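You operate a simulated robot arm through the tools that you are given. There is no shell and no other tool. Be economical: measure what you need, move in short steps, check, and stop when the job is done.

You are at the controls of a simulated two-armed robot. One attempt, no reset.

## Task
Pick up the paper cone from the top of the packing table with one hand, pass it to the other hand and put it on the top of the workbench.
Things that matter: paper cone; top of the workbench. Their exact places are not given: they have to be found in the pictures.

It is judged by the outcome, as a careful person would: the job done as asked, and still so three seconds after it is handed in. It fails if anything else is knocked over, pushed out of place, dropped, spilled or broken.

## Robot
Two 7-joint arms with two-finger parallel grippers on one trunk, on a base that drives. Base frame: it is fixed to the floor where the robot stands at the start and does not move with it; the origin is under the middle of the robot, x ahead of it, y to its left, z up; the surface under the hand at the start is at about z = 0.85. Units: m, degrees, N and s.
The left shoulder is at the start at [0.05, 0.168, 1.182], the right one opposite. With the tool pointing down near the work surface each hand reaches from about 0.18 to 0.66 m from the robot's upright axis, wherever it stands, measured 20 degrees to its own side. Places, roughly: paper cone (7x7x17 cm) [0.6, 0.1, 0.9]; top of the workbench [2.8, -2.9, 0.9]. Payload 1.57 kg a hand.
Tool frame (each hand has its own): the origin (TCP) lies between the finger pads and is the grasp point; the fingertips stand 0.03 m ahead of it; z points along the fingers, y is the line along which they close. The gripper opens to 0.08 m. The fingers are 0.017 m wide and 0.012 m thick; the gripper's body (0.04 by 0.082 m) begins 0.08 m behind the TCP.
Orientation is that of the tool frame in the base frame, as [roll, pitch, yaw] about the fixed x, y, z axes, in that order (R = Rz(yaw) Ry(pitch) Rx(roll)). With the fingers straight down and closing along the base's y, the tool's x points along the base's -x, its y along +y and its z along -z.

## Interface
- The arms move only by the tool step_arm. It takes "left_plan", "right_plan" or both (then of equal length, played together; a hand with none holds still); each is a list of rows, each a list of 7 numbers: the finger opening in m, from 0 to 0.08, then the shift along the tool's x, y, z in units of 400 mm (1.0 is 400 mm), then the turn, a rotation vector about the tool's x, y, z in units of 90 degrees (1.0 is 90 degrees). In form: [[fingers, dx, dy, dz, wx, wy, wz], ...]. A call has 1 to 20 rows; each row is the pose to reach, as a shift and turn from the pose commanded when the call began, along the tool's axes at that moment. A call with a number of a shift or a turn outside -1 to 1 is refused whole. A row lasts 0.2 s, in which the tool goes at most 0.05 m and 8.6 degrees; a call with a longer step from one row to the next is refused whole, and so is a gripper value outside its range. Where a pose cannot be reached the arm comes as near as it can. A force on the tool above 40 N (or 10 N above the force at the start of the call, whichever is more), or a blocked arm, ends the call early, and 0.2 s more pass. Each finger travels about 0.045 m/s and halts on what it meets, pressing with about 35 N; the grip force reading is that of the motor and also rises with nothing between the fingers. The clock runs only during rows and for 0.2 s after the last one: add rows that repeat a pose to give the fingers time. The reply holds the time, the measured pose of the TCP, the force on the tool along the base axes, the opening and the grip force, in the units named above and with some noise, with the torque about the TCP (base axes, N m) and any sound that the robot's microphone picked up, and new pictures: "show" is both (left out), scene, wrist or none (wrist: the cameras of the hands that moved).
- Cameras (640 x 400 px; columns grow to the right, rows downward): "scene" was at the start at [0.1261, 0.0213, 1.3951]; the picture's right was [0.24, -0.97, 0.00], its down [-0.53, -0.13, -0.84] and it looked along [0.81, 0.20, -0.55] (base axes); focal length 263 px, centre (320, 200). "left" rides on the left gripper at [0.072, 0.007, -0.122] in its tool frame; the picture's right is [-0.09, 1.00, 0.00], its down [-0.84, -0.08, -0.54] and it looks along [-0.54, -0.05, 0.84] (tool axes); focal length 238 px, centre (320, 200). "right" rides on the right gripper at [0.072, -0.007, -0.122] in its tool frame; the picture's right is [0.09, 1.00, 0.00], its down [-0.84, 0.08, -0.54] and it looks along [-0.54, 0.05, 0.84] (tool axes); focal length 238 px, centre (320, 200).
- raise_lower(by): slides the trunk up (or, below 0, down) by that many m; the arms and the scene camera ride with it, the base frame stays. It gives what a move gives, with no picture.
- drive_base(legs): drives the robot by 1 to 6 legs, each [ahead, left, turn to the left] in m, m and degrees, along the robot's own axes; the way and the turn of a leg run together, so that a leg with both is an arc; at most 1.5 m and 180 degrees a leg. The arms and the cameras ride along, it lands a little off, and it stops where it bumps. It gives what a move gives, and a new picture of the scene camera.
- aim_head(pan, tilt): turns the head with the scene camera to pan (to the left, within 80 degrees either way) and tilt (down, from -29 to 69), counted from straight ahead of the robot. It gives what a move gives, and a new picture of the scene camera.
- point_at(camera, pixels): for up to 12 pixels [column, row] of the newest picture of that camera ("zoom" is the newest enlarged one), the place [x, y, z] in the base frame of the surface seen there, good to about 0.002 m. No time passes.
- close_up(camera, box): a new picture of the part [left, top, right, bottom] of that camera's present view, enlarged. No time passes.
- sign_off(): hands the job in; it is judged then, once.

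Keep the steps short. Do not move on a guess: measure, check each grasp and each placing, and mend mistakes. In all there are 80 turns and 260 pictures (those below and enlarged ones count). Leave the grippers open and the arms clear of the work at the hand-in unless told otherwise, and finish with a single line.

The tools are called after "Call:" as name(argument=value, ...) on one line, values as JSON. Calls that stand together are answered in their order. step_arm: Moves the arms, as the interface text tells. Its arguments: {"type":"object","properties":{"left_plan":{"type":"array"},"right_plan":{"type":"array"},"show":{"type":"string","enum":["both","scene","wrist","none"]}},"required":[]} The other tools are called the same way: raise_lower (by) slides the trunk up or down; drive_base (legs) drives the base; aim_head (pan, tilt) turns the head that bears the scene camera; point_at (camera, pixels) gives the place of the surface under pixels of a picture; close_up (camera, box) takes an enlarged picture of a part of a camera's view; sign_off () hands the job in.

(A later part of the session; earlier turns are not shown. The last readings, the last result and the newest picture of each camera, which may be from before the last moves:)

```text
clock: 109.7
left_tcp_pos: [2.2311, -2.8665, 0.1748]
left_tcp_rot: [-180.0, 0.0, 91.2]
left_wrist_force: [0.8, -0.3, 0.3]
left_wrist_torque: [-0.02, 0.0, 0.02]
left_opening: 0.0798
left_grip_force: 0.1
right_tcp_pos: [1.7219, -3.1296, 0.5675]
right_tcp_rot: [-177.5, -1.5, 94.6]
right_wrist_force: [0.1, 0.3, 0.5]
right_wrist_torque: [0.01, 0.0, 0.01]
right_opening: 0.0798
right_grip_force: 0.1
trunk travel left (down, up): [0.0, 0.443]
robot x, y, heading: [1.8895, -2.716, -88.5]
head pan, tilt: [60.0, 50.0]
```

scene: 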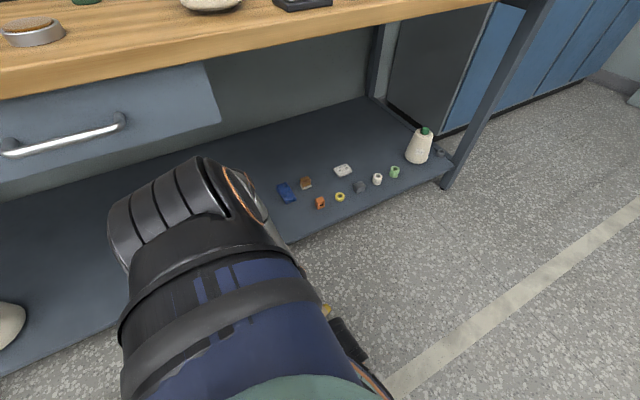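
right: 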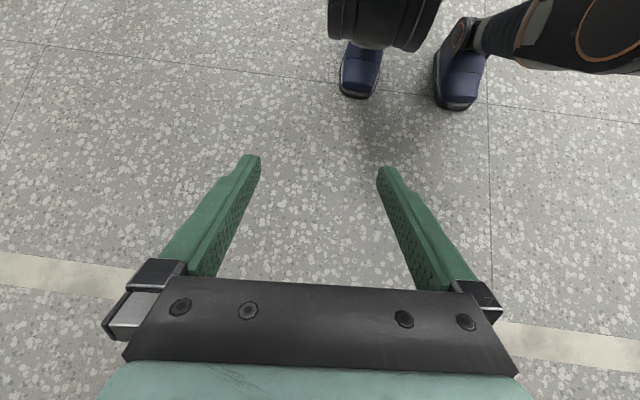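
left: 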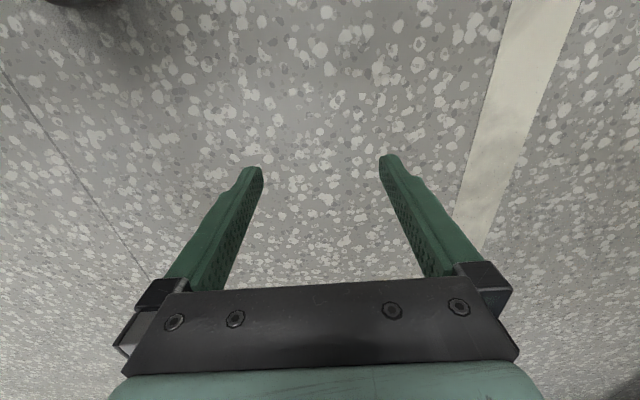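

Now align the left hand above the grasp point: shift (−0.039, +0.018) and turn 16° to be square to the cone.

Call:
step_arm(left_plan=[[0.08, 0.02, -0.04, 0.02, 0, 0, -0.09], [0.08, 0.046, -0.0956, 0.05, 0, 0, -0.181], [0.08, 0.046, -0.0956, 0.08, 0, 0, -0.181], [0.08, 0.046, -0.0956, 0.08, 0, 0, -0.181]], show="wrist")

```text
clock: 110.7
left_tcp_pos: [2.1956, -2.8498, 0.1409]
left_tcp_rot: [179.8, 0.1, 107.6]
left_wrist_force: [14.6, -2.4, 7.3]
left_wrist_torque: [1.03, 2.23, -1.27]
left_opening: 0.0799
left_grip_force: 0.2
right_tcp_pos: [1.7212, -3.1303, 0.5663]
right_tcp_rot: [-177.4, -1.7, 94.7]
right_wrist_force: [0.2, -0.5, 0.6]
right_wrist_torque: [-0.03, -0.01, 0.03]
right_opening: 0.08
right_grip_force: 0.1
trunk travel left (down, up): [0.0, 0.443]
robot x, y, heading: [1.889, -2.7149, -89.0]
head pan, tilt: [60.0, 50.0]
```

left: 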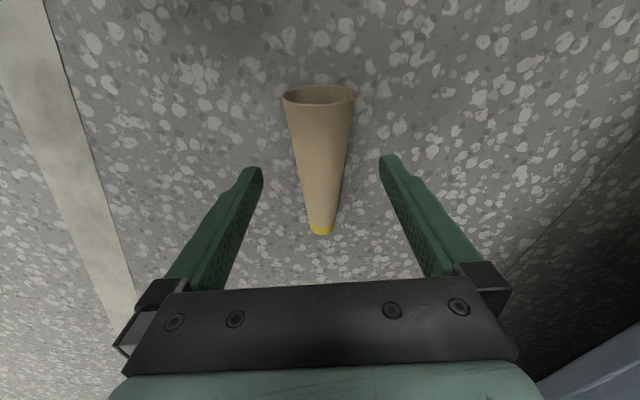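

The cone is well aligned, but a force of 14.6 N in +x shows my wrist touching my own leg. I'll ease the hand 4 cm outwards, then shift the base the same amount inwards.

Call:
step_arm(left_plan=[[0.08, 0, 0.05, 0, 0, 0, 0], [0.08, 0, 0.1, 0, 0, 0, 0], [0.08, 0, 0.1, 0, 0, 0, 0]], show="none")

Call:
drive_base(legs=[[0, -0.04, 0]])

```text
clock: 111.5
left_tcp_pos: [2.2307, -2.8371, 0.1398]
left_tcp_rot: [-179.9, 0.1, 107.6]
left_wrist_force: [-0.3, 0.5, 0.8]
left_wrist_torque: [-0.01, 0.02, 0.01]
left_opening: 0.0801
left_grip_force: 0.1
right_tcp_pos: [1.7233, -3.1294, 0.5665]
right_tcp_rot: [-177.6, -1.7, 94.6]
right_wrist_force: [0.9, -0.6, 0.3]
right_wrist_torque: [-0.01, 0.03, -0.02]
right_opening: 0.08
right_grip_force: 0.0
trunk travel left (down, up): [0.0, 0.443]
robot x, y, heading: [1.8895, -2.7172, -88.7]
head pan, tilt: [60.0, 50.0]
```

```text
clock: 112.6
left_tcp_pos: [2.1909, -2.8386, 0.1404]
left_tcp_rot: [180.0, -0.1, 107.4]
left_wrist_force: [-0.2, 0.0, 0.0]
left_wrist_torque: [-0.04, -0.01, -0.01]
left_opening: 0.0799
left_grip_force: 0.1
right_tcp_pos: [1.6818, -3.1298, 0.5661]
right_tcp_rot: [-177.5, -1.7, 94.5]
right_wrist_force: [-0.2, 0.0, 1.1]
right_wrist_torque: [-0.01, 0.01, 0.0]
right_opening: 0.0802
right_grip_force: 0.0
trunk travel left (down, up): [0.0, 0.443]
robot x, y, heading: [1.8493, -2.7142, -88.7]
head pan, tilt: [60.0, 50.0]
```

scene: 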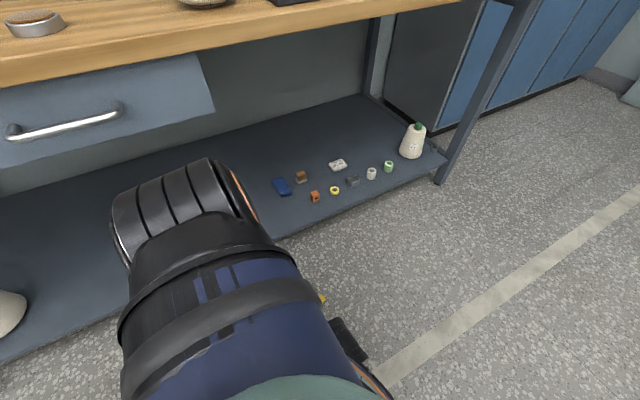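

No force now, and the hand is centred about 2 cm from the wide end. Descending straight as far as reach allows.

Call:
step_arm(left_plan=[[0.08, 0, 0, 0.06, 0, 0, 0], [0.08, 0, 0, 0.12, 0, 0, 0], [0.08, 0, 0, 0.17, 0, 0, 0], [0.08, 0, 0, 0.21, 0, 0, 0], [0.08, 0, 0, 0.21, 0, 0, 0]], show="wrist")

```text
clock: 113.8
left_tcp_pos: [2.2011, -2.813, 0.0588]
left_tcp_rot: [178.4, 0.3, 108.6]
left_wrist_force: [-0.4, -0.1, 0.8]
left_wrist_torque: [-0.04, 0.03, -0.02]
left_opening: 0.08
left_grip_force: 0.1
left hand out of reach, approached as far as the arm can: row 4
right_tcp_pos: [1.6814, -3.1303, 0.5658]
right_tcp_rot: [-177.5, -1.7, 94.5]
right_wrist_force: [0.8, 0.3, -0.6]
right_wrist_torque: [-0.01, 0.03, 0.0]
right_opening: 0.08
right_grip_force: 0.1
trunk travel left (down, up): [0.0, 0.443]
robot x, y, heading: [1.8533, -2.714, -88.7]
head pan, tilt: [60.0, 50.0]
```

left: 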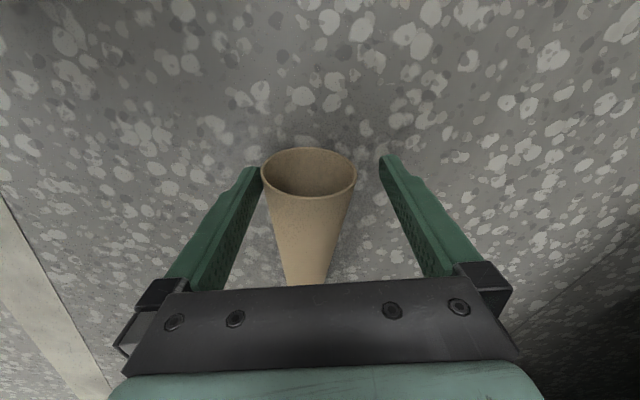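

Reach let it down to z = 0.059, but it slid 2.5 cm towards the wide end's rim. I'll raise a little, drive the base 3 cm forward so the cone lies at a more reachable spot, and re-align.

Call:
step_arm(left_plan=[[0.08, 0, 0, -0.08, 0, 0, 0], [0.08, 0, 0, -0.16, 0, 0, 0], [0.08, 0, 0, -0.16, 0, 0, 0]], show="none")

Call:
drive_base(legs=[[0.035, -0.01, 0]])

Call:
close_up(camera="left", box=[0, 0, 640, 400])

```text
clock: 114.6
left_tcp_pos: [2.1915, -2.8386, 0.119]
left_tcp_rot: [180.0, 0.1, 107.5]
left_wrist_force: [-0.6, -0.1, -0.1]
left_wrist_torque: [0.03, 0.01, 0.03]
left_opening: 0.0799
left_grip_force: 0.0
right_tcp_pos: [1.6815, -3.131, 0.5664]
right_tcp_rot: [-177.4, -1.7, 94.4]
right_wrist_force: [0.1, -0.3, 1.0]
right_wrist_torque: [-0.04, -0.04, 0.0]
right_opening: 0.0798
right_grip_force: 0.0
trunk travel left (down, up): [0.0, 0.443]
robot x, y, heading: [1.8505, -2.717, -88.9]
head pan, tilt: [60.0, 50.0]
```

```text
clock: 115.4
left_tcp_pos: [2.1825, -2.8729, 0.1184]
left_tcp_rot: [-179.9, -0.1, 107.5]
left_wrist_force: [-0.6, -0.5, -0.1]
left_wrist_torque: [-0.02, -0.01, -0.02]
left_opening: 0.0801
left_grip_force: 0.0
right_tcp_pos: [1.6734, -3.1646, 0.5671]
right_tcp_rot: [-177.6, -1.6, 94.6]
right_wrist_force: [0.8, 0.4, 0.0]
right_wrist_torque: [-0.04, -0.01, -0.03]
right_opening: 0.0799
right_grip_force: 0.1
trunk travel left (down, up): [0.0, 0.443]
robot x, y, heading: [1.8389, -2.7496, -88.5]
head pan, tilt: [60.0, 50.0]
```

scene: 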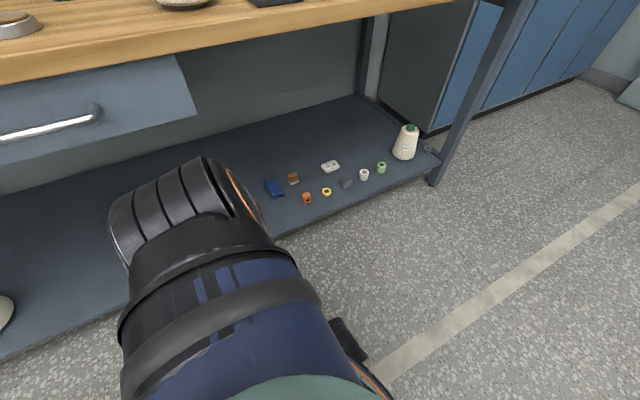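

```text
1.00 times, centred on (320, 200) of left (not enlarged: the box is as wide or as high as the picture)
```

zoom: 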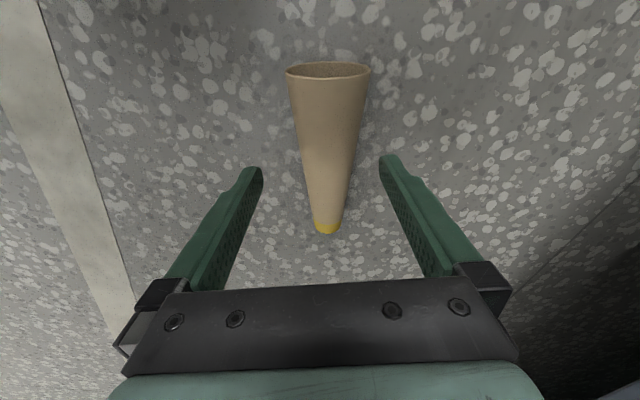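

The cone is straight in view. Measuring the rim and axis for the final alignment.

Call:
point_at(camera="zoom", pixels=[[329, 82], [329, 100], [328, 140], [327, 228], [288, 75], [370, 72], [296, 110], [364, 110]])

```text
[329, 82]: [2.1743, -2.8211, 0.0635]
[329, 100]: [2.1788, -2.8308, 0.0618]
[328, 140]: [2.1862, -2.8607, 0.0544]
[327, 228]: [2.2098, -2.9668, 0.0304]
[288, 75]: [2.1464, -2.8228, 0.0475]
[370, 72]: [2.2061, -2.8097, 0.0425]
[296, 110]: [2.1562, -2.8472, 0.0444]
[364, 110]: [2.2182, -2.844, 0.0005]
```

Grasp point (2.180, −2.841): shift along and 7 mm across, then descend.

Call:
step_arm(left_plan=[[0.08, 0.04, 0.01, 0, 0, 0, 0.02], [0.08, 0.078, 0.018, 0, 0, 0, 0.04], [0.08, 0.078, 0.018, 0.05, 0, 0, 0.04], [0.08, 0.078, 0.018, 0.1, 0, 0, 0.04], [0.08, 0.078, 0.018, 0.148, 0, 0, 0.04], [0.08, 0.078, 0.018, 0.148, 0, 0, 0.04]], show="wrist")

```text
clock: 116.8
left_tcp_pos: [2.1804, -2.8415, 0.0603]
left_tcp_rot: [-179.9, 0.2, 103.9]
left_wrist_force: [0.3, -0.1, -0.7]
left_wrist_torque: [0.03, 0.0, 0.03]
left_opening: 0.08
left_grip_force: 0.0
right_tcp_pos: [1.6733, -3.1659, 0.5668]
right_tcp_rot: [-177.5, -1.7, 94.6]
right_wrist_force: [-0.3, -1.2, 0.8]
right_wrist_torque: [-0.05, -0.01, 0.01]
right_opening: 0.0801
right_grip_force: 0.0
trunk travel left (down, up): [0.0, 0.443]
robot x, y, heading: [1.8384, -2.752, -88.5]
head pan, tilt: [60.0, 50.0]
```

left: 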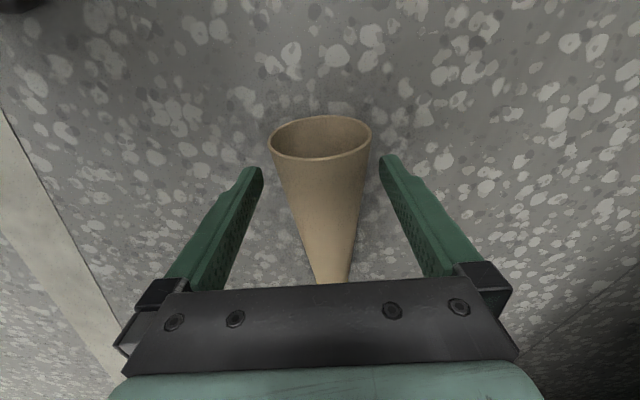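

On target at z = 0.060 with no out-of-reach. I'll go 1.2 cm lower if possible, then close.

Call:
step_arm(left_plan=[[0.08, 0, 0, 0.015, 0, 0, 0], [0.08, 0, 0, 0.03, 0, 0, 0], [0.08, 0, 0, 0.03, 0, 0, 0]], show="wrist")

```text
clock: 117.6
left_tcp_pos: [2.1785, -2.8414, 0.0523]
left_tcp_rot: [180.0, 0.1, 103.9]
left_wrist_force: [-0.8, 0.2, -1.3]
left_wrist_torque: [0.01, -0.04, 0.01]
left_opening: 0.0801
left_grip_force: 0.1
left hand out of reach, approached as far as the arm can: row 1, 2, 3
right_tcp_pos: [1.6721, -3.1645, 0.5676]
right_tcp_rot: [-177.7, -1.7, 94.7]
right_wrist_force: [-0.4, -1.3, -0.4]
right_wrist_torque: [0.02, 0.02, 0.01]
right_opening: 0.0801
right_grip_force: 0.1
trunk travel left (down, up): [0.0, 0.443]
robot x, y, heading: [1.8397, -2.7501, -89.0]
head pan, tilt: [60.0, 50.0]
```

left: 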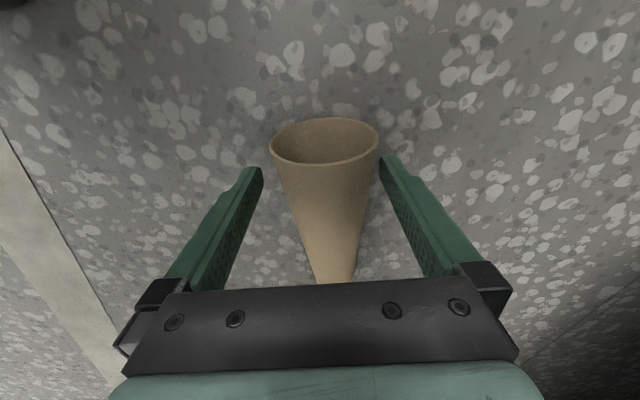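

z = 0.052, tips at 0.022, below the cone's widest height. Closing.

Call:
step_arm(left_plan=[[0.07, 0, 0, 0, 0, 0, 0], [0.06, 0, 0, 0, 0, 0, 0], [0.05, 0, 0, 0, 0, 0, 0], [0.04, 0, 0, 0, 0, 0, 0], [0.04, 0, 0, 0, 0, 0, 0]], show="wrist")

```text
clock: 118.8
left_tcp_pos: [2.178, -2.8411, 0.0524]
left_tcp_rot: [-179.9, 0.0, 103.9]
left_wrist_force: [0.5, 0.8, -0.6]
left_wrist_torque: [-0.03, 0.06, -0.02]
left_opening: 0.0607
left_grip_force: 35.2
right_tcp_pos: [1.6725, -3.164, 0.5662]
right_tcp_rot: [-177.4, -1.7, 94.6]
right_wrist_force: [0.1, 0.4, -0.5]
right_wrist_torque: [-0.03, 0.02, 0.0]
right_opening: 0.08
right_grip_force: 0.1
trunk travel left (down, up): [0.0, 0.443]
robot x, y, heading: [1.839, -2.7509, -88.4]
head pan, tilt: [60.0, 50.0]
```

left: 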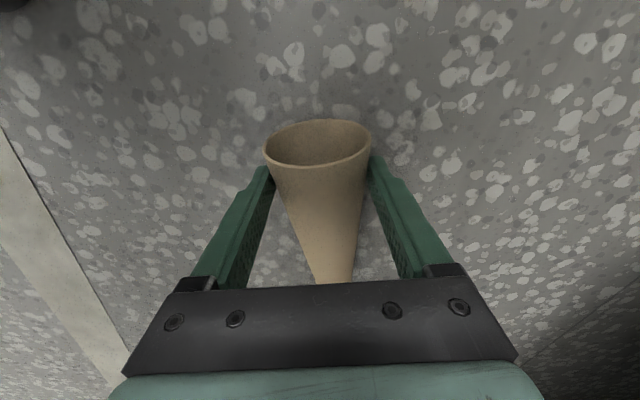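

Gripped at 0.061 m, 35 N. Lifting gently.

Call:
step_arm(left_plan=[[0.04, 0, 0, -0.03, 0, 0, 0], [0.04, 0, 0, -0.07, 0, 0, 0], [0.04, 0, 0, -0.12, 0, 0, 0], [0.04, 0, 0, -0.18, 0, 0, 0], [0.04, 0, 0, -0.24, 0, 0, 0], [0.04, 0, 0, -0.3, 0, 0, 0]], show="wrist")

```text
clock: 120.2
left_tcp_pos: [2.1794, -2.8433, 0.1754]
left_tcp_rot: [-180.0, 0.0, 104.0]
left_wrist_force: [0.5, -0.2, -0.6]
left_wrist_torque: [0.03, 0.0, 0.02]
left_opening: 0.0606
left_grip_force: 34.7
left hand out of reach, approached as far as the arm can: row 1
right_tcp_pos: [1.674, -3.1656, 0.5669]
right_tcp_rot: [-177.5, -1.7, 94.6]
right_wrist_force: [0.4, -0.2, -0.2]
right_wrist_torque: [0.01, 0.03, 0.01]
right_opening: 0.08
right_grip_force: 0.1
trunk travel left (down, up): [0.0, 0.443]
robot x, y, heading: [1.8386, -2.753, -88.7]
head pan, tilt: [60.0, 50.0]
```

left: 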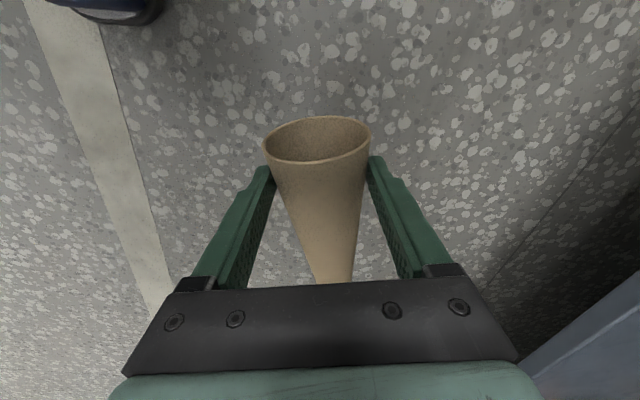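

Lifted and held. I'll strafe away from the bench, then raise the trunk.

Call:
drive_base(legs=[[0, -0.5, 0]])

Call:
raise_lower(by=0.35)

Call:
drive_base(legs=[[0, 0, 88.7]])

Call:
close_up(camera="left", box=[0, 0, 640, 400])

```text
clock: 125.2
left_tcp_pos: [1.666, -2.8536, 0.1737]
left_tcp_rot: [-179.9, 0.0, 103.5]
left_wrist_force: [0.0, 0.1, -0.6]
left_wrist_torque: [0.03, 0.03, -0.02]
left_opening: 0.0605
left_grip_force: 34.8
right_tcp_pos: [1.158, -3.1729, 0.5662]
right_tcp_rot: [-177.5, -1.8, 94.1]
right_wrist_force: [0.4, -0.2, 0.4]
right_wrist_torque: [-0.01, -0.03, 0.01]
right_opening: 0.0799
right_grip_force: 0.1
trunk travel left (down, up): [0.0, 0.443]
robot x, y, heading: [1.3327, -2.7586, -89.2]
head pan, tilt: [60.0, 50.0]
```

scene: 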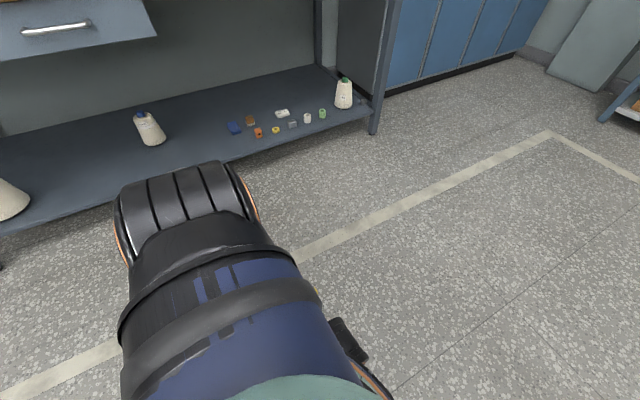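

```text
clock: 128.6
left_tcp_pos: [1.6684, -2.8538, 0.5243]
left_tcp_rot: [180.0, -0.1, 103.5]
left_wrist_force: [-0.2, -0.3, -0.5]
left_wrist_torque: [-0.01, 0.02, -0.02]
left_opening: 0.0603
left_grip_force: 34.6
right_tcp_pos: [1.158, -3.1726, 0.9171]
right_tcp_rot: [-177.5, -1.7, 94.1]
right_wrist_force: [-0.3, -0.5, -0.6]
right_wrist_torque: [-0.02, 0.02, -0.01]
right_opening: 0.0802
right_grip_force: 0.1
trunk travel left (down, up): [-0.35, 0.093]
robot x, y, heading: [1.3288, -2.7638, -88.9]
head pan, tilt: [60.0, 50.0]
```

```text
clock: 132.8
left_tcp_pos: [1.426, -2.424, 0.5244]
left_tcp_rot: [-179.9, 0.0, -167.2]
left_wrist_force: [-0.7, 0.9, -1.1]
left_wrist_torque: [0.01, 0.01, -0.01]
left_opening: 0.0602
left_grip_force: 35.1
right_tcp_pos: [1.7397, -2.9349, 0.9175]
right_tcp_rot: [-177.5, -1.7, -176.5]
right_wrist_force: [0.1, 0.4, -0.4]
right_wrist_torque: [-0.02, 0.02, -0.01]
right_opening: 0.0801
right_grip_force: 0.0
trunk travel left (down, up): [-0.35, 0.093]
robot x, y, heading: [1.3297, -2.7578, 0.2]
head pan, tilt: [60.0, 50.0]
```

scene: 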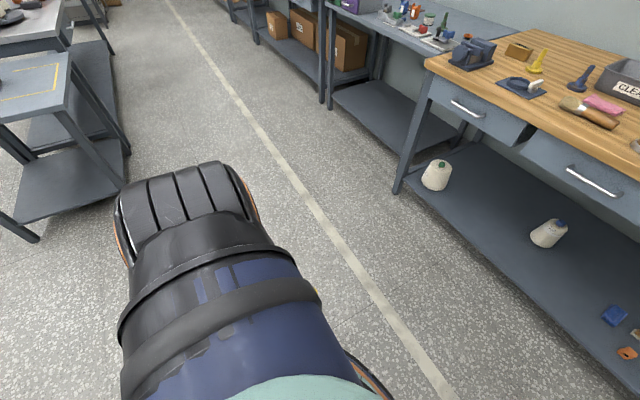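

```text
1.00 times, centred on (320, 200) of left (not enlarged: the box is as wide or as high as the picture)
```

zoom: 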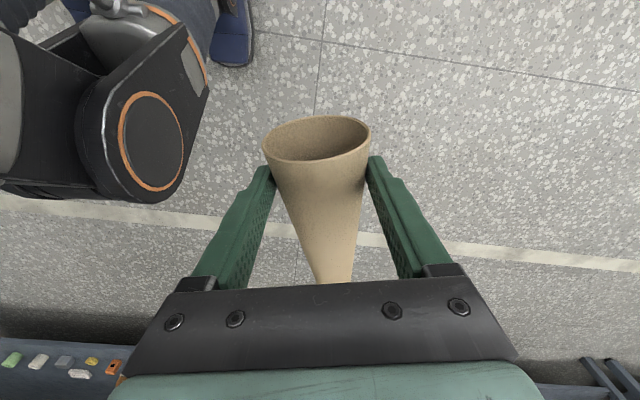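

The cone is held firmly. Next I'll raise the left hand smoothly to table-side height, keeping its orientation.

Call:
step_arm(left_plan=[[0.04, -0.02, -0.008, -0.04, 0, 0, 0], [0.04, -0.05, -0.02, -0.1, 0, 0, 0], [0.04, -0.09, -0.036, -0.17, 0, 0, 0], [0.04, -0.13, -0.052, -0.24, 0, 0, 0], [0.04, -0.17, -0.068, -0.31, 0, 0, 0], [0.04, -0.21, -0.084, -0.38, 0, 0, 0], [0.04, -0.25, -0.1, -0.45, 0, 0, 0], [0.04, -0.29, -0.116, -0.52, 0, 0, 0], [0.04, -0.33, -0.132, -0.59, 0, 0, 0], [0.04, -0.37, -0.148, -0.66, 0, 0, 0], [0.04, -0.41, -0.164, -0.73, 0, 0, 0], [0.04, -0.44, -0.176, -0.8, 0, 0, 0], [0.04, -0.465, -0.186, -0.86, 0, 0, 0], [0.04, -0.48, -0.192, -0.89, 0, 0, 0]], show="wrist")

```text
clock: 135.8
left_tcp_pos: [1.6305, -2.4561, 0.8796]
left_tcp_rot: [-180.0, -0.1, -167.0]
left_wrist_force: [-0.8, 0.1, -0.2]
left_wrist_torque: [-0.04, 0.05, 0.04]
left_opening: 0.0604
left_grip_force: 34.9
right_tcp_pos: [1.7399, -2.9343, 0.9163]
right_tcp_rot: [-177.5, -1.6, -176.5]
right_wrist_force: [0.6, 0.9, 0.4]
right_wrist_torque: [0.01, 0.0, -0.03]
right_opening: 0.08
right_grip_force: 0.1
trunk travel left (down, up): [-0.35, 0.093]
robot x, y, heading: [1.3283, -2.7601, 0.1]
head pan, tilt: [60.0, 50.0]
```

left: 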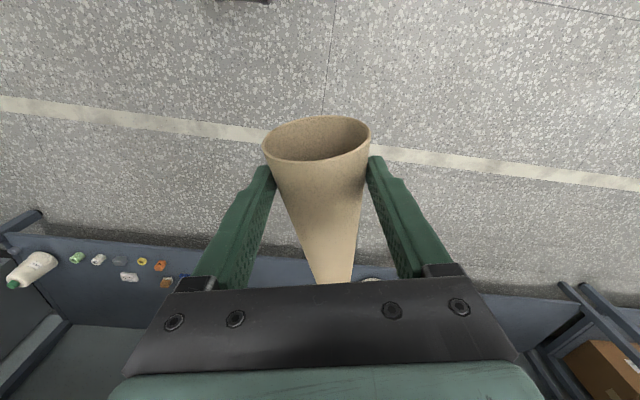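

Still firm. Now rotate the left hand so the fingers point forward-right and horizontal. That brings the cone upright, wide end down, in front of me. The right hand shifts 10 cm to the right for room.

Call:
step_arm(left_plan=[[0.04, -0.019, -0.041, -0.019, 0.029, -0.053, 0.027], [0.04, -0.038, -0.081, -0.039, 0.058, -0.106, 0.054], [0.04, -0.057, -0.122, -0.058, 0.088, -0.16, 0.08], [0.04, -0.076, -0.162, -0.078, 0.117, -0.213, 0.107], [0.04, -0.094, -0.203, -0.097, 0.146, -0.266, 0.134], [0.04, -0.113, -0.243, -0.117, 0.175, -0.319, 0.161], [0.04, -0.132, -0.284, -0.136, 0.205, -0.372, 0.187], [0.04, -0.151, -0.324, -0.156, 0.234, -0.425, 0.214], [0.04, -0.17, -0.365, -0.175, 0.263, -0.479, 0.241], [0.04, -0.189, -0.406, -0.194, 0.292, -0.532, 0.268], [0.04, -0.208, -0.446, -0.214, 0.321, -0.585, 0.295], [0.04, -0.227, -0.487, -0.233, 0.351, -0.638, 0.321], [0.04, -0.246, -0.527, -0.253, 0.38, -0.691, 0.348], [0.04, -0.264, -0.568, -0.272, 0.409, -0.744, 0.375], [0.04, -0.283, -0.608, -0.292, 0.438, -0.798, 0.402], [0.04, -0.302, -0.649, -0.311, 0.468, -0.851, 0.428], [0.04, -0.321, -0.689, -0.331, 0.497, -0.904, 0.455], [0.04, -0.34, -0.73, -0.35, 0.526, -0.957, 0.482], [0.04, -0.34, -0.73, -0.35, 0.526, -0.957, 0.482]], right_plan=[[0.08, 0, -0.05, 0, 0, 0, 0], [0.08, 0, -0.1, 0, 0, 0, 0], [0.08, 0, -0.15, 0, 0, 0, 0], [0.08, 0, -0.2, 0, 0, 0, 0], [0.08, 0, -0.25, 0, 0, 0, 0], [0.08, 0, -0.25, 0, 0, 0, 0], [0.08, 0, -0.25, 0, 0, 0, 0], [0.08, 0, -0.25, 0, 0, 0, 0], [0.08, 0, -0.25, 0, 0, 0, 0], [0.08, 0, -0.25, 0, 0, 0, 0], [0.08, 0, -0.25, 0, 0, 0, 0], [0.08, 0, -0.25, 0, 0, 0, 0], [0.08, 0, -0.25, 0, 0, 0, 0], [0.08, 0, -0.25, 0, 0, 0, 0], [0.08, 0, -0.25, 0, 0, 0, 0], [0.08, 0, -0.25, 0, 0, 0, 0], [0.08, 0, -0.25, 0, 0, 0, 0], [0.08, 0, -0.25, 0, 0, 0, 0], [0.08, 0, -0.25, 0, 0, 0, 0]], show="none")

Call:
aim_head(pan=0, tilt=33)

```text
clock: 139.8
left_tcp_pos: [1.8275, -2.7084, 1.0234]
left_tcp_rot: [0.4, 84.9, -44.3]
left_wrist_force: [0.3, 0.1, -0.4]
left_wrist_torque: [0.02, -0.03, 0.02]
left_opening: 0.06
left_grip_force: 34.7
right_tcp_pos: [1.7455, -3.0343, 0.9213]
right_tcp_rot: [-177.5, -1.7, -176.5]
right_wrist_force: [0.4, 0.3, 0.3]
right_wrist_torque: [-0.03, 0.02, 0.01]
right_opening: 0.0801
right_grip_force: 0.0
trunk travel left (down, up): [-0.35, 0.093]
robot x, y, heading: [1.3299, -2.7603, -0.0]
head pan, tilt: [60.0, 50.0]
```

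```text
clock: 141.1
left_tcp_pos: [1.8275, -2.7077, 1.0235]
left_tcp_rot: [0.1, 84.9, -44.6]
left_wrist_force: [0.2, 0.5, 0.0]
left_wrist_torque: [0.0, 0.04, -0.02]
left_opening: 0.0601
left_grip_force: 34.9
right_tcp_pos: [1.7456, -3.0338, 0.9217]
right_tcp_rot: [-177.5, -1.8, -176.4]
right_wrist_force: [0.3, 1.3, -0.2]
right_wrist_torque: [-0.03, -0.01, -0.04]
right_opening: 0.0802
right_grip_force: 0.1
trunk travel left (down, up): [-0.35, 0.093]
robot x, y, heading: [1.3288, -2.7619, -0.2]
head pan, tilt: [0.0, 33.0]
```

scene: 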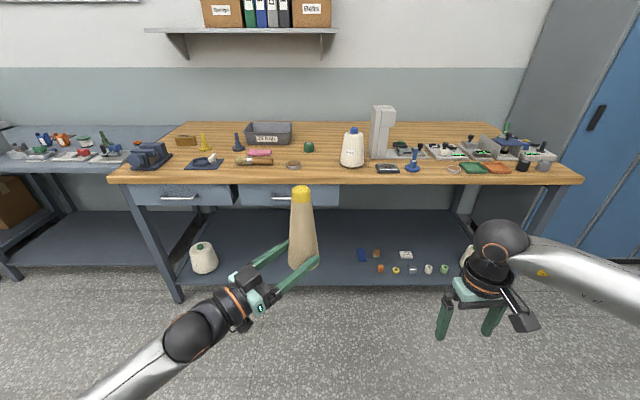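

The cone is upright in the left hand. Measuring its axis, top and bottom.

Call:
point_at(camera="scene", pixels=[[300, 189], [301, 200], [301, 215], [302, 230], [292, 215], [310, 215], [302, 245], [294, 190], [308, 190], [292, 240], [313, 240]])

Call:
close_up(camera="scene", box=[200, 160, 400, 310])

```text
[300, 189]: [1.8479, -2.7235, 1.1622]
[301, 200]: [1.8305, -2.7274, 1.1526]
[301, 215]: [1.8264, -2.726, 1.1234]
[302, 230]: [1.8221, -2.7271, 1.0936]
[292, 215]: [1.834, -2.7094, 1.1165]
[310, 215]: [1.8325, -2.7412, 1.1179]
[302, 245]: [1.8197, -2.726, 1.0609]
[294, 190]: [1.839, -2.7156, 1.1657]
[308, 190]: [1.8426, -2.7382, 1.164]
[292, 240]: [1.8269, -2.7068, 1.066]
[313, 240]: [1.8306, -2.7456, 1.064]
```

```text
2.67 times, centred on (300, 235) of scene
```

zoom: 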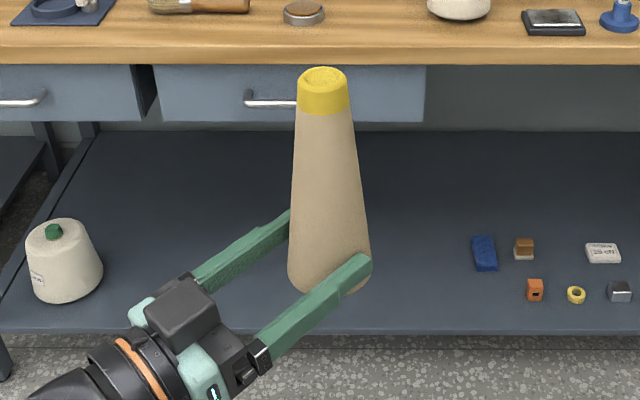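

Cone axis is (1.847, −2.725), top 1.163, bottom ≈0.995, upright. The right hand goes to a stand-off 14 cm before the upper grasp point (z≈1.095), pointing forward-left and 40° down.

Call:
step_arm(right_plan=[[0.08, -0.01, 0.0578, -0.0657, -0.0201, -0.053, -0.0431], [0.08, -0.02, 0.1156, -0.1314, -0.0402, -0.106, -0.0862], [0.08, -0.03, 0.1734, -0.1971, -0.0603, -0.159, -0.1293], [0.08, -0.04, 0.2312, -0.2628, -0.0804, -0.212, -0.1724], [0.08, -0.05, 0.289, -0.3285, -0.1005, -0.265, -0.2155], [0.08, -0.06, 0.3468, -0.3942, -0.1206, -0.318, -0.2586], [0.08, -0.07, 0.4046, -0.4599, -0.1407, -0.371, -0.3017], [0.08, -0.08, 0.4624, -0.5256, -0.1608, -0.424, -0.3448], [0.08, -0.09, 0.5202, -0.5913, -0.1809, -0.477, -0.3879], [0.08, -0.1, 0.578, -0.657, -0.201, -0.53, -0.431], [0.08, -0.1, 0.578, -0.657, -0.201, -0.53, -0.431]])

```text
clock: 143.5
left_tcp_pos: [1.8277, -2.7078, 1.0231]
left_tcp_rot: [0.3, 84.9, -44.5]
left_wrist_force: [-0.7, 0.0, -1.0]
left_wrist_torque: [0.0, 0.01, -0.01]
left_opening: 0.0604
left_grip_force: 35.1
right_tcp_pos: [1.78, -2.7832, 1.1722]
right_tcp_rot: [-178.9, 47.1, -134.2]
right_wrist_force: [-0.3, -0.4, 0.4]
right_wrist_torque: [0.02, 0.0, 0.02]
right_opening: 0.08
right_grip_force: 0.0
trunk travel left (down, up): [-0.35, 0.093]
robot x, y, heading: [1.3303, -2.7612, 0.1]
head pan, tilt: [0.0, 33.0]
```

scene: 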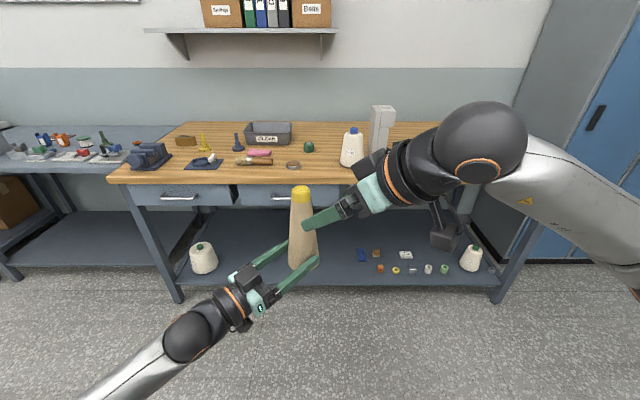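
right: 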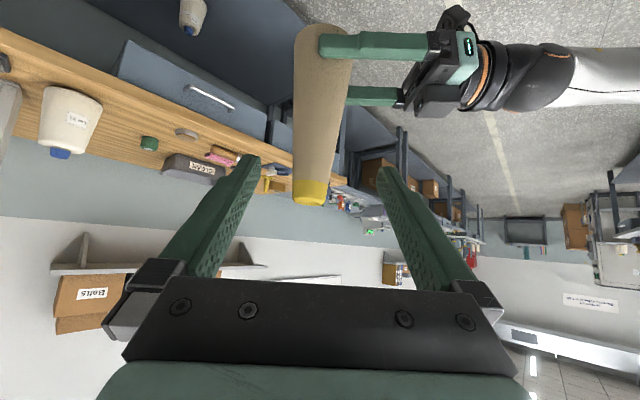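

Aligned: the remaining offset is 11.7 cm straight ahead and 7 mm across. Advancing and then closing the right gripper.

Call:
step_arm(right_plan=[[0.08, -0.004, -0.019, 0.05, 0, 0, 0], [0.08, -0.009, -0.019, 0.11, 0, 0, 0], [0.08, -0.009, -0.019, 0.17, 0, 0, 0], [0.08, -0.009, -0.019, 0.23, 0, 0, 0], [0.08, -0.009, -0.019, 0.2935, 0, 0, 0], [0.08, -0.009, -0.019, 0.2935, 0, 0, 0]])

```text
clock: 144.9
left_tcp_pos: [1.8262, -2.7092, 1.0236]
left_tcp_rot: [0.2, 85.0, -44.5]
left_wrist_force: [-0.7, -0.5, -0.8]
left_wrist_torque: [0.04, 0.02, 0.03]
left_opening: 0.0599
left_grip_force: 34.9
right_tcp_pos: [1.8481, -2.7298, 1.0942]
right_tcp_rot: [-178.9, 46.9, -134.2]
right_wrist_force: [1.2, 0.0, 0.8]
right_wrist_torque: [-0.01, 0.01, 0.04]
right_opening: 0.0801
right_grip_force: 0.1
trunk travel left (down, up): [-0.35, 0.093]
robot x, y, heading: [1.3298, -2.7619, 0.3]
head pan, tilt: [0.0, 33.0]
```

scene: 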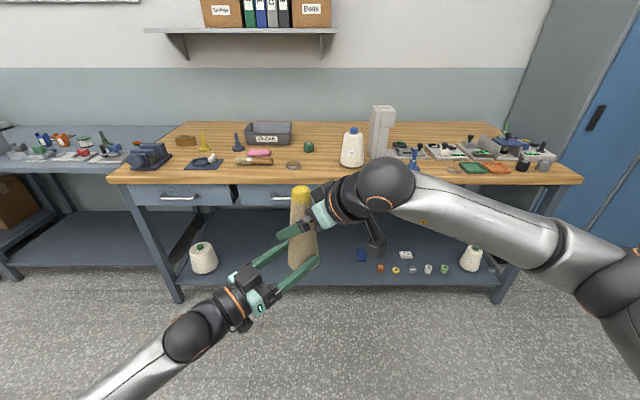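
right: 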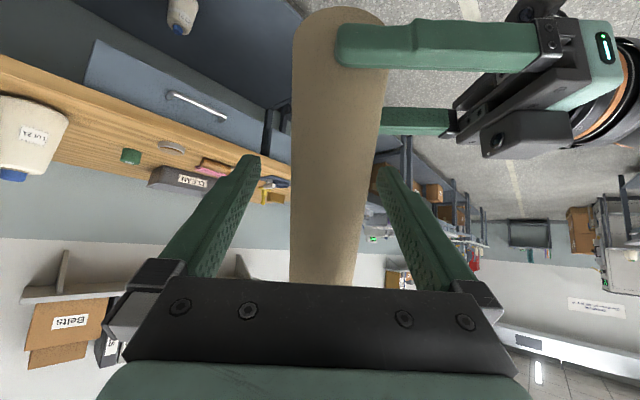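

The cone sits about 6–8 mm to the right of centre between the pads, so I'll shift +6 mm and then close.

Call:
step_arm(right_plan=[[0.08, 0, 0.017, 0, 0, 0, 0], [0.08, 0, 0.017, 0, 0, 0, 0], [0.065, 0, 0.017, 0, 0, 0, 0], [0.05, 0, 0.017, 0, 0, 0, 0], [0.035, 0, 0.017, 0, 0, 0, 0], [0.02, 0, 0.017, 0, 0, 0, 0], [0.02, 0, 0.017, 0, 0, 0, 0], [0.02, 0, 0.017, 0, 0, 0, 0]], show="wrist")

```text
clock: 146.7
left_tcp_pos: [1.8273, -2.7072, 1.0229]
left_tcp_rot: [0.1, 85.0, -44.7]
left_wrist_force: [-0.2, 0.7, -0.6]
left_wrist_torque: [-0.09, -0.07, 0.06]
left_opening: 0.0601
left_grip_force: 34.9
right_tcp_pos: [1.8431, -2.7259, 1.0947]
right_tcp_rot: [-178.9, 47.0, -134.2]
right_wrist_force: [-1.2, -0.3, -0.8]
right_wrist_torque: [0.12, 0.06, -0.06]
right_opening: 0.0474
right_grip_force: 35.3
trunk travel left (down, up): [-0.35, 0.093]
robot x, y, heading: [1.3298, -2.7638, 0.3]
head pan, tilt: [0.0, 33.0]
```

right: 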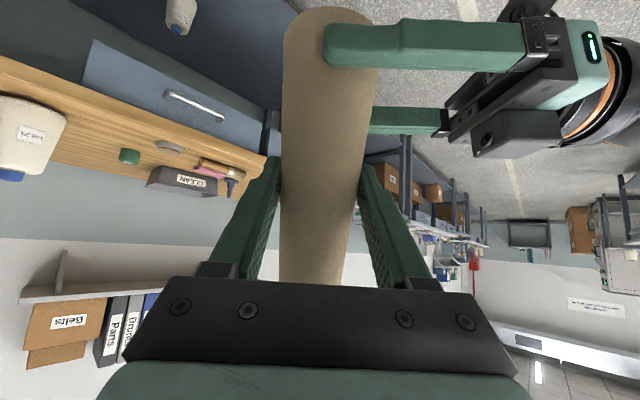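

Both hands now hold the cone (right 0.047 m, 35 N). For a safe trip I'll drive to the bench with both hands holding it: ahead 0.65 m and 2 cm right, so the cone is above (2.495, −2.745), 11 cm over the top.

Call:
drive_base(legs=[[0.45, -0.02, 0], [0.2, 0, 0]])

```text
clock: 150.7
left_tcp_pos: [2.491, -2.7213, 1.0232]
left_tcp_rot: [-0.3, 85.0, -44.4]
left_wrist_force: [1.1, -1.2, 0.4]
left_wrist_torque: [-0.05, -0.04, 0.0]
left_opening: 0.06
left_grip_force: 35.0
right_tcp_pos: [2.5064, -2.7386, 1.0943]
right_tcp_rot: [-179.0, 47.0, -133.6]
right_wrist_force: [-0.3, 1.8, -0.4]
right_wrist_torque: [0.17, 0.09, -0.03]
right_opening: 0.0473
right_grip_force: 34.9
trunk travel left (down, up): [-0.35, 0.093]
robot x, y, heading: [1.9937, -2.7765, 0.6]
head pan, tilt: [0.0, 33.0]
```

scene: 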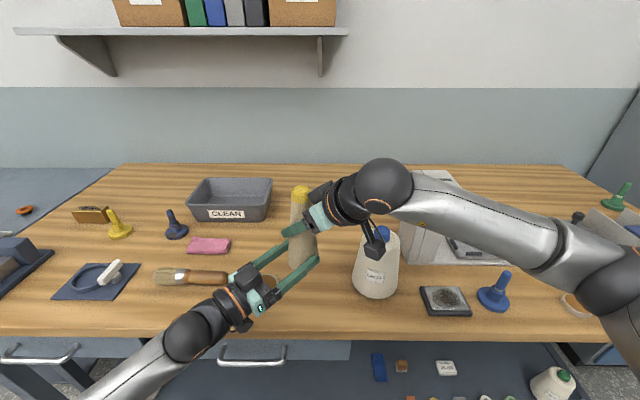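

The right camera bracket appears near the yarn cone's blue top. Measuring before letting go.

Call:
point_at(camera="scene", pixels=[[386, 232], [375, 275], [358, 270], [396, 270], [374, 248], [265, 278], [330, 300], [300, 250], [310, 320], [440, 215], [405, 235], [376, 295]])

Call:
close_up(camera="scene", box=[200, 160, 440, 330])

```text
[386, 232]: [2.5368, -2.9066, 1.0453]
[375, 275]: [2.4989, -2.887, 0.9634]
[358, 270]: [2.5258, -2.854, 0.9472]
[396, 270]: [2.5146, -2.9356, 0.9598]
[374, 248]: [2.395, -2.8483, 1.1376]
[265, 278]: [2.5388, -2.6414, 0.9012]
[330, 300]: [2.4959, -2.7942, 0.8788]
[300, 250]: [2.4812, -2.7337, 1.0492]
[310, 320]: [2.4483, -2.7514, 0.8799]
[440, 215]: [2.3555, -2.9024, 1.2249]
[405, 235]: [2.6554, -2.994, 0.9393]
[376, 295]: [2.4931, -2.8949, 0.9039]
```

```text
2.35 times, centred on (320, 245) of scene
```

zoom: 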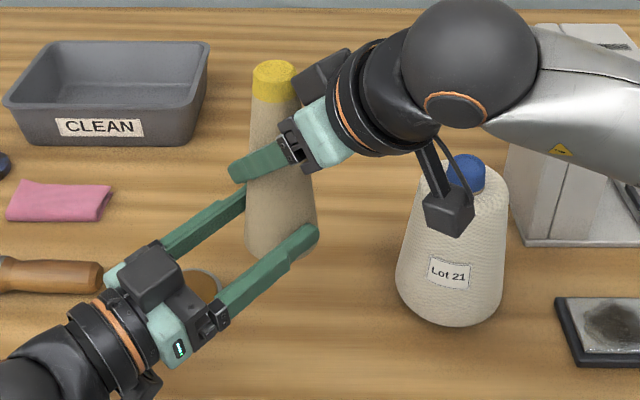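

Clearances are good: the bracket stays 8 cm from the yarn cone after lowering, and the wrist ends above and to the side. I'll open the left hand and draw it straight back.

Call:
step_arm(left_plan=[[0.065, 0, 0, 0, 0, 0, 0], [0.075, 0, 0, 0, 0, 0, 0], [0.08, 0, 0, 0, 0, 0, 0], [0.08, 0, 0, 0, 0, 0, 0], [0.08, 0, 0, -0.05, 0, 0, 0], [0.08, 0, 0, -0.11, 0, 0, 0], [0.08, 0, 0, -0.18, 0, 0, 0], [0.08, 0, 0, -0.26, 0, 0, 0], [0.08, 0, 0, -0.36, 0, 0, 0]], show="scene")

```text
clock: 152.7
left_tcp_pos: [2.3855, -2.62, 1.0116]
left_tcp_rot: [0.7, 84.9, -43.7]
left_wrist_force: [0.1, -0.1, 0.0]
left_wrist_torque: [0.0, 0.0, -0.03]
left_opening: 0.08
left_grip_force: 0.1
right_tcp_pos: [2.5061, -2.7388, 1.0947]
right_tcp_rot: [-178.8, 46.9, -133.7]
right_wrist_force: [0.1, -0.1, 0.4]
right_wrist_torque: [-0.02, -0.01, -0.02]
right_opening: 0.0474
right_grip_force: 35.4
trunk travel left (down, up): [-0.35, 0.093]
robot x, y, heading: [1.9916, -2.7719, 0.8]
head pan, tilt: [0.0, 33.0]
```

scene: 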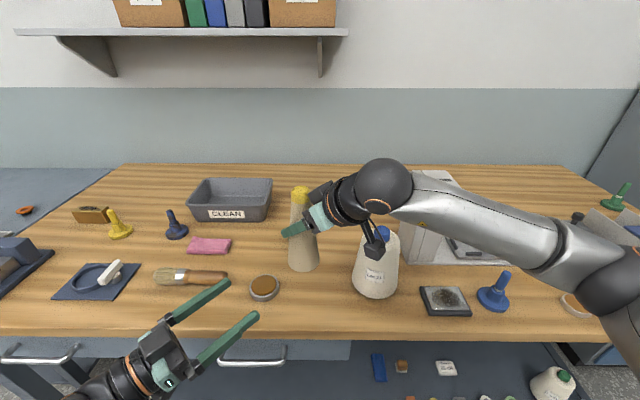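

The right hand holds the cone alone. I'll measure the bottom edge and the bench under it.

Call:
point_at(camera="scene", pixels=[[304, 270], [304, 262], [303, 245], [291, 265], [317, 262], [300, 188], [304, 280], [340, 270], [263, 285]])

Call:
close_up(camera="scene", box=[240, 170, 420, 310])

```text
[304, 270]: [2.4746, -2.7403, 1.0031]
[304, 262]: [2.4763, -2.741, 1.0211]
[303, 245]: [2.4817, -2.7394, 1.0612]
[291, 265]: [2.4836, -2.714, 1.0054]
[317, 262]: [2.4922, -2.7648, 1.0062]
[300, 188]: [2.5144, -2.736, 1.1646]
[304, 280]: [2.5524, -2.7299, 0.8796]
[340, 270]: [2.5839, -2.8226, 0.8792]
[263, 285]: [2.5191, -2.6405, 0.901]
```

```text
2.86 times, centred on (330, 240) of scene
```

zoom: 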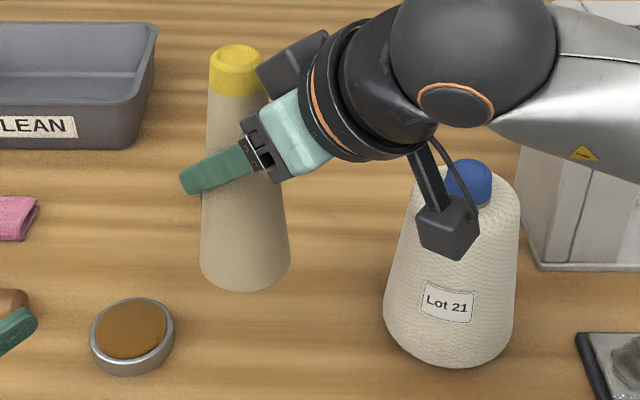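

Bottom at 0.997, bench 0.8795, so about 11.7 cm to go. Lowering 11.2 cm smoothly straight down.

Call:
step_arm(right_plan=[[0.02, 0.015, 0, 0.014, 0, 0, 0], [0.02, 0.045, 0.001, 0.042, 0, 0, 0], [0.02, 0.08, 0.0015, 0.075, 0, 0, 0], [0.02, 0.115, 0.002, 0.1075, 0, 0, 0], [0.02, 0.15, 0.003, 0.14, 0, 0, 0], [0.02, 0.18, 0.0035, 0.1684, 0, 0, 0], [0.02, 0.198, 0.004, 0.185, 0, 0, 0], [0.02, 0.2044, 0.004, 0.1912, 0, 0, 0]], show="scene")

Call:
close_up(camera="scene", box=[240, 190, 420, 330])

```text
clock: 154.5
left_tcp_pos: [2.3847, -2.6186, 1.0116]
left_tcp_rot: [0.2, 84.9, -44.2]
left_wrist_force: [0.1, 0.2, -0.4]
left_wrist_torque: [0.01, 0.03, 0.02]
left_opening: 0.08
left_grip_force: 0.0
right_tcp_pos: [2.5047, -2.7391, 0.9832]
right_tcp_rot: [-178.9, 47.0, -133.7]
right_wrist_force: [-1.0, 0.2, -0.7]
right_wrist_torque: [-0.01, -0.01, 0.0]
right_opening: 0.0472
right_grip_force: 35.2
trunk travel left (down, up): [-0.35, 0.093]
robot x, y, heading: [1.9923, -2.7745, 0.4]
head pan, tilt: [0.0, 33.0]
```

scene: 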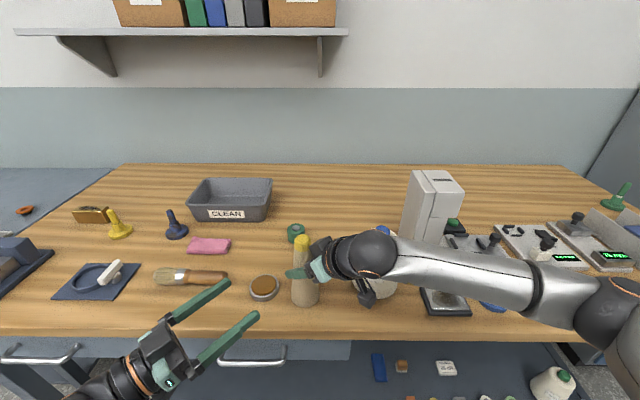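

```text
2.86 times, centred on (330, 260) of scene
```

zoom: 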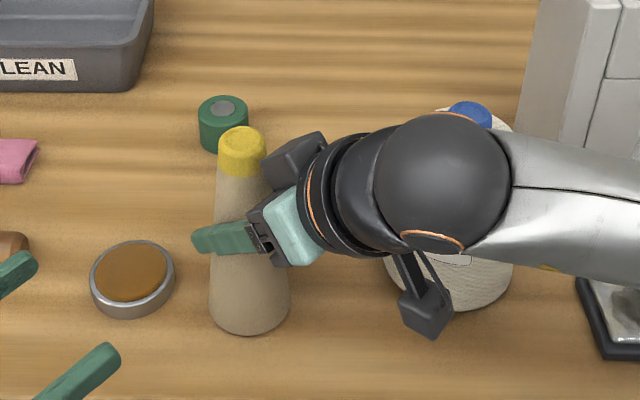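

About 5 mm remain. Lowering slowly to contact.

Call:
step_arm(right_plan=[[0.02, 0.004, 0, 0.004, 0, 0, 0], [0.02, 0.008, 0, 0.0075, 0, 0, 0], [0.02, 0.011, 0, 0.0105, 0, 0, 0], [0.02, 0.011, 0, 0.0105, 0, 0, 0]], show="none")

Call:
close_up(camera="scene", box=[270, 220, 370, 320])

```text
clock: 155.5
left_tcp_pos: [2.3859, -2.6191, 1.012]
left_tcp_rot: [0.2, 84.9, -44.0]
left_wrist_force: [-0.1, 0.0, 0.8]
left_wrist_torque: [0.03, 0.03, 0.0]
left_opening: 0.0799
left_grip_force: 0.1
right_tcp_pos: [2.5059, -2.7377, 0.9768]
right_tcp_rot: [-178.9, 47.2, -133.7]
right_wrist_force: [-0.2, 0.8, 1.2]
right_wrist_torque: [0.1, -0.06, 0.02]
right_opening: 0.0473
right_grip_force: 35.0
trunk travel left (down, up): [-0.35, 0.093]
robot x, y, heading: [1.993, -2.7766, 0.7]
head pan, tilt: [0.0, 33.0]
```

```text
4.00 times, centred on (320, 270) of scene
```

zoom: 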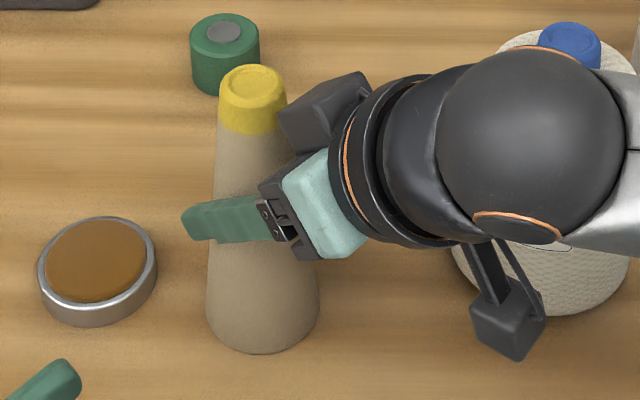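

Light contact: the computed bottom is at 0.879, level with the bench. Opening the right hand slowly without moving.

Call:
step_arm(right_plan=[[0.048, 0, 0, 0, 0, 0, 0], [0.053, 0, 0, 0, 0, 0, 0], [0.06, 0, 0, 0, 0, 0, 0], [0.07, 0, 0, 0, 0, 0, 0], [0.08, 0, 0, 0, 0, 0, 0], [0.08, 0, 0, 0, 0, 0, 0]])

```text
clock: 156.9
left_tcp_pos: [2.387, -2.6197, 1.012]
left_tcp_rot: [0.1, 84.9, -44.3]
left_wrist_force: [1.0, 0.4, 0.2]
left_wrist_torque: [-0.03, -0.05, 0.03]
left_opening: 0.0802
left_grip_force: 0.2
right_tcp_pos: [2.5058, -2.7386, 0.9775]
right_tcp_rot: [-178.9, 47.0, -133.6]
right_wrist_force: [-0.3, 0.3, -0.4]
right_wrist_torque: [0.0, 0.0, 0.0]
right_opening: 0.08
right_grip_force: 0.1
trunk travel left (down, up): [-0.35, 0.093]
robot x, y, heading: [1.9933, -2.7778, 0.8]
head pan, tilt: [0.0, 33.0]
```

scene: 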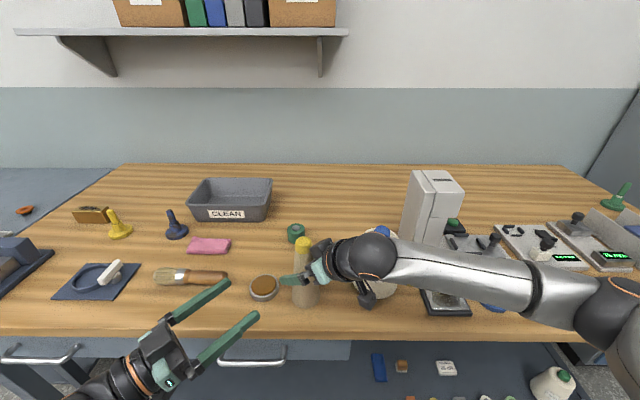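
right: 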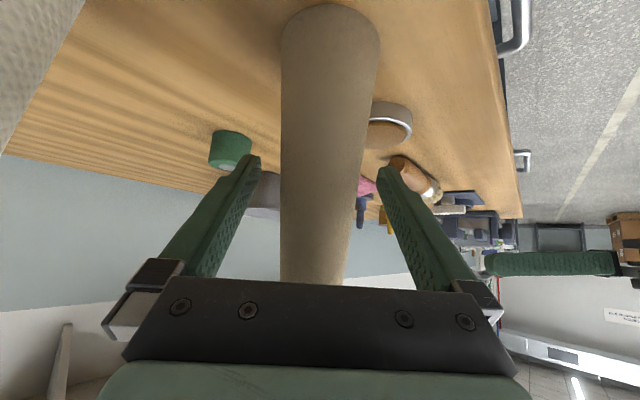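

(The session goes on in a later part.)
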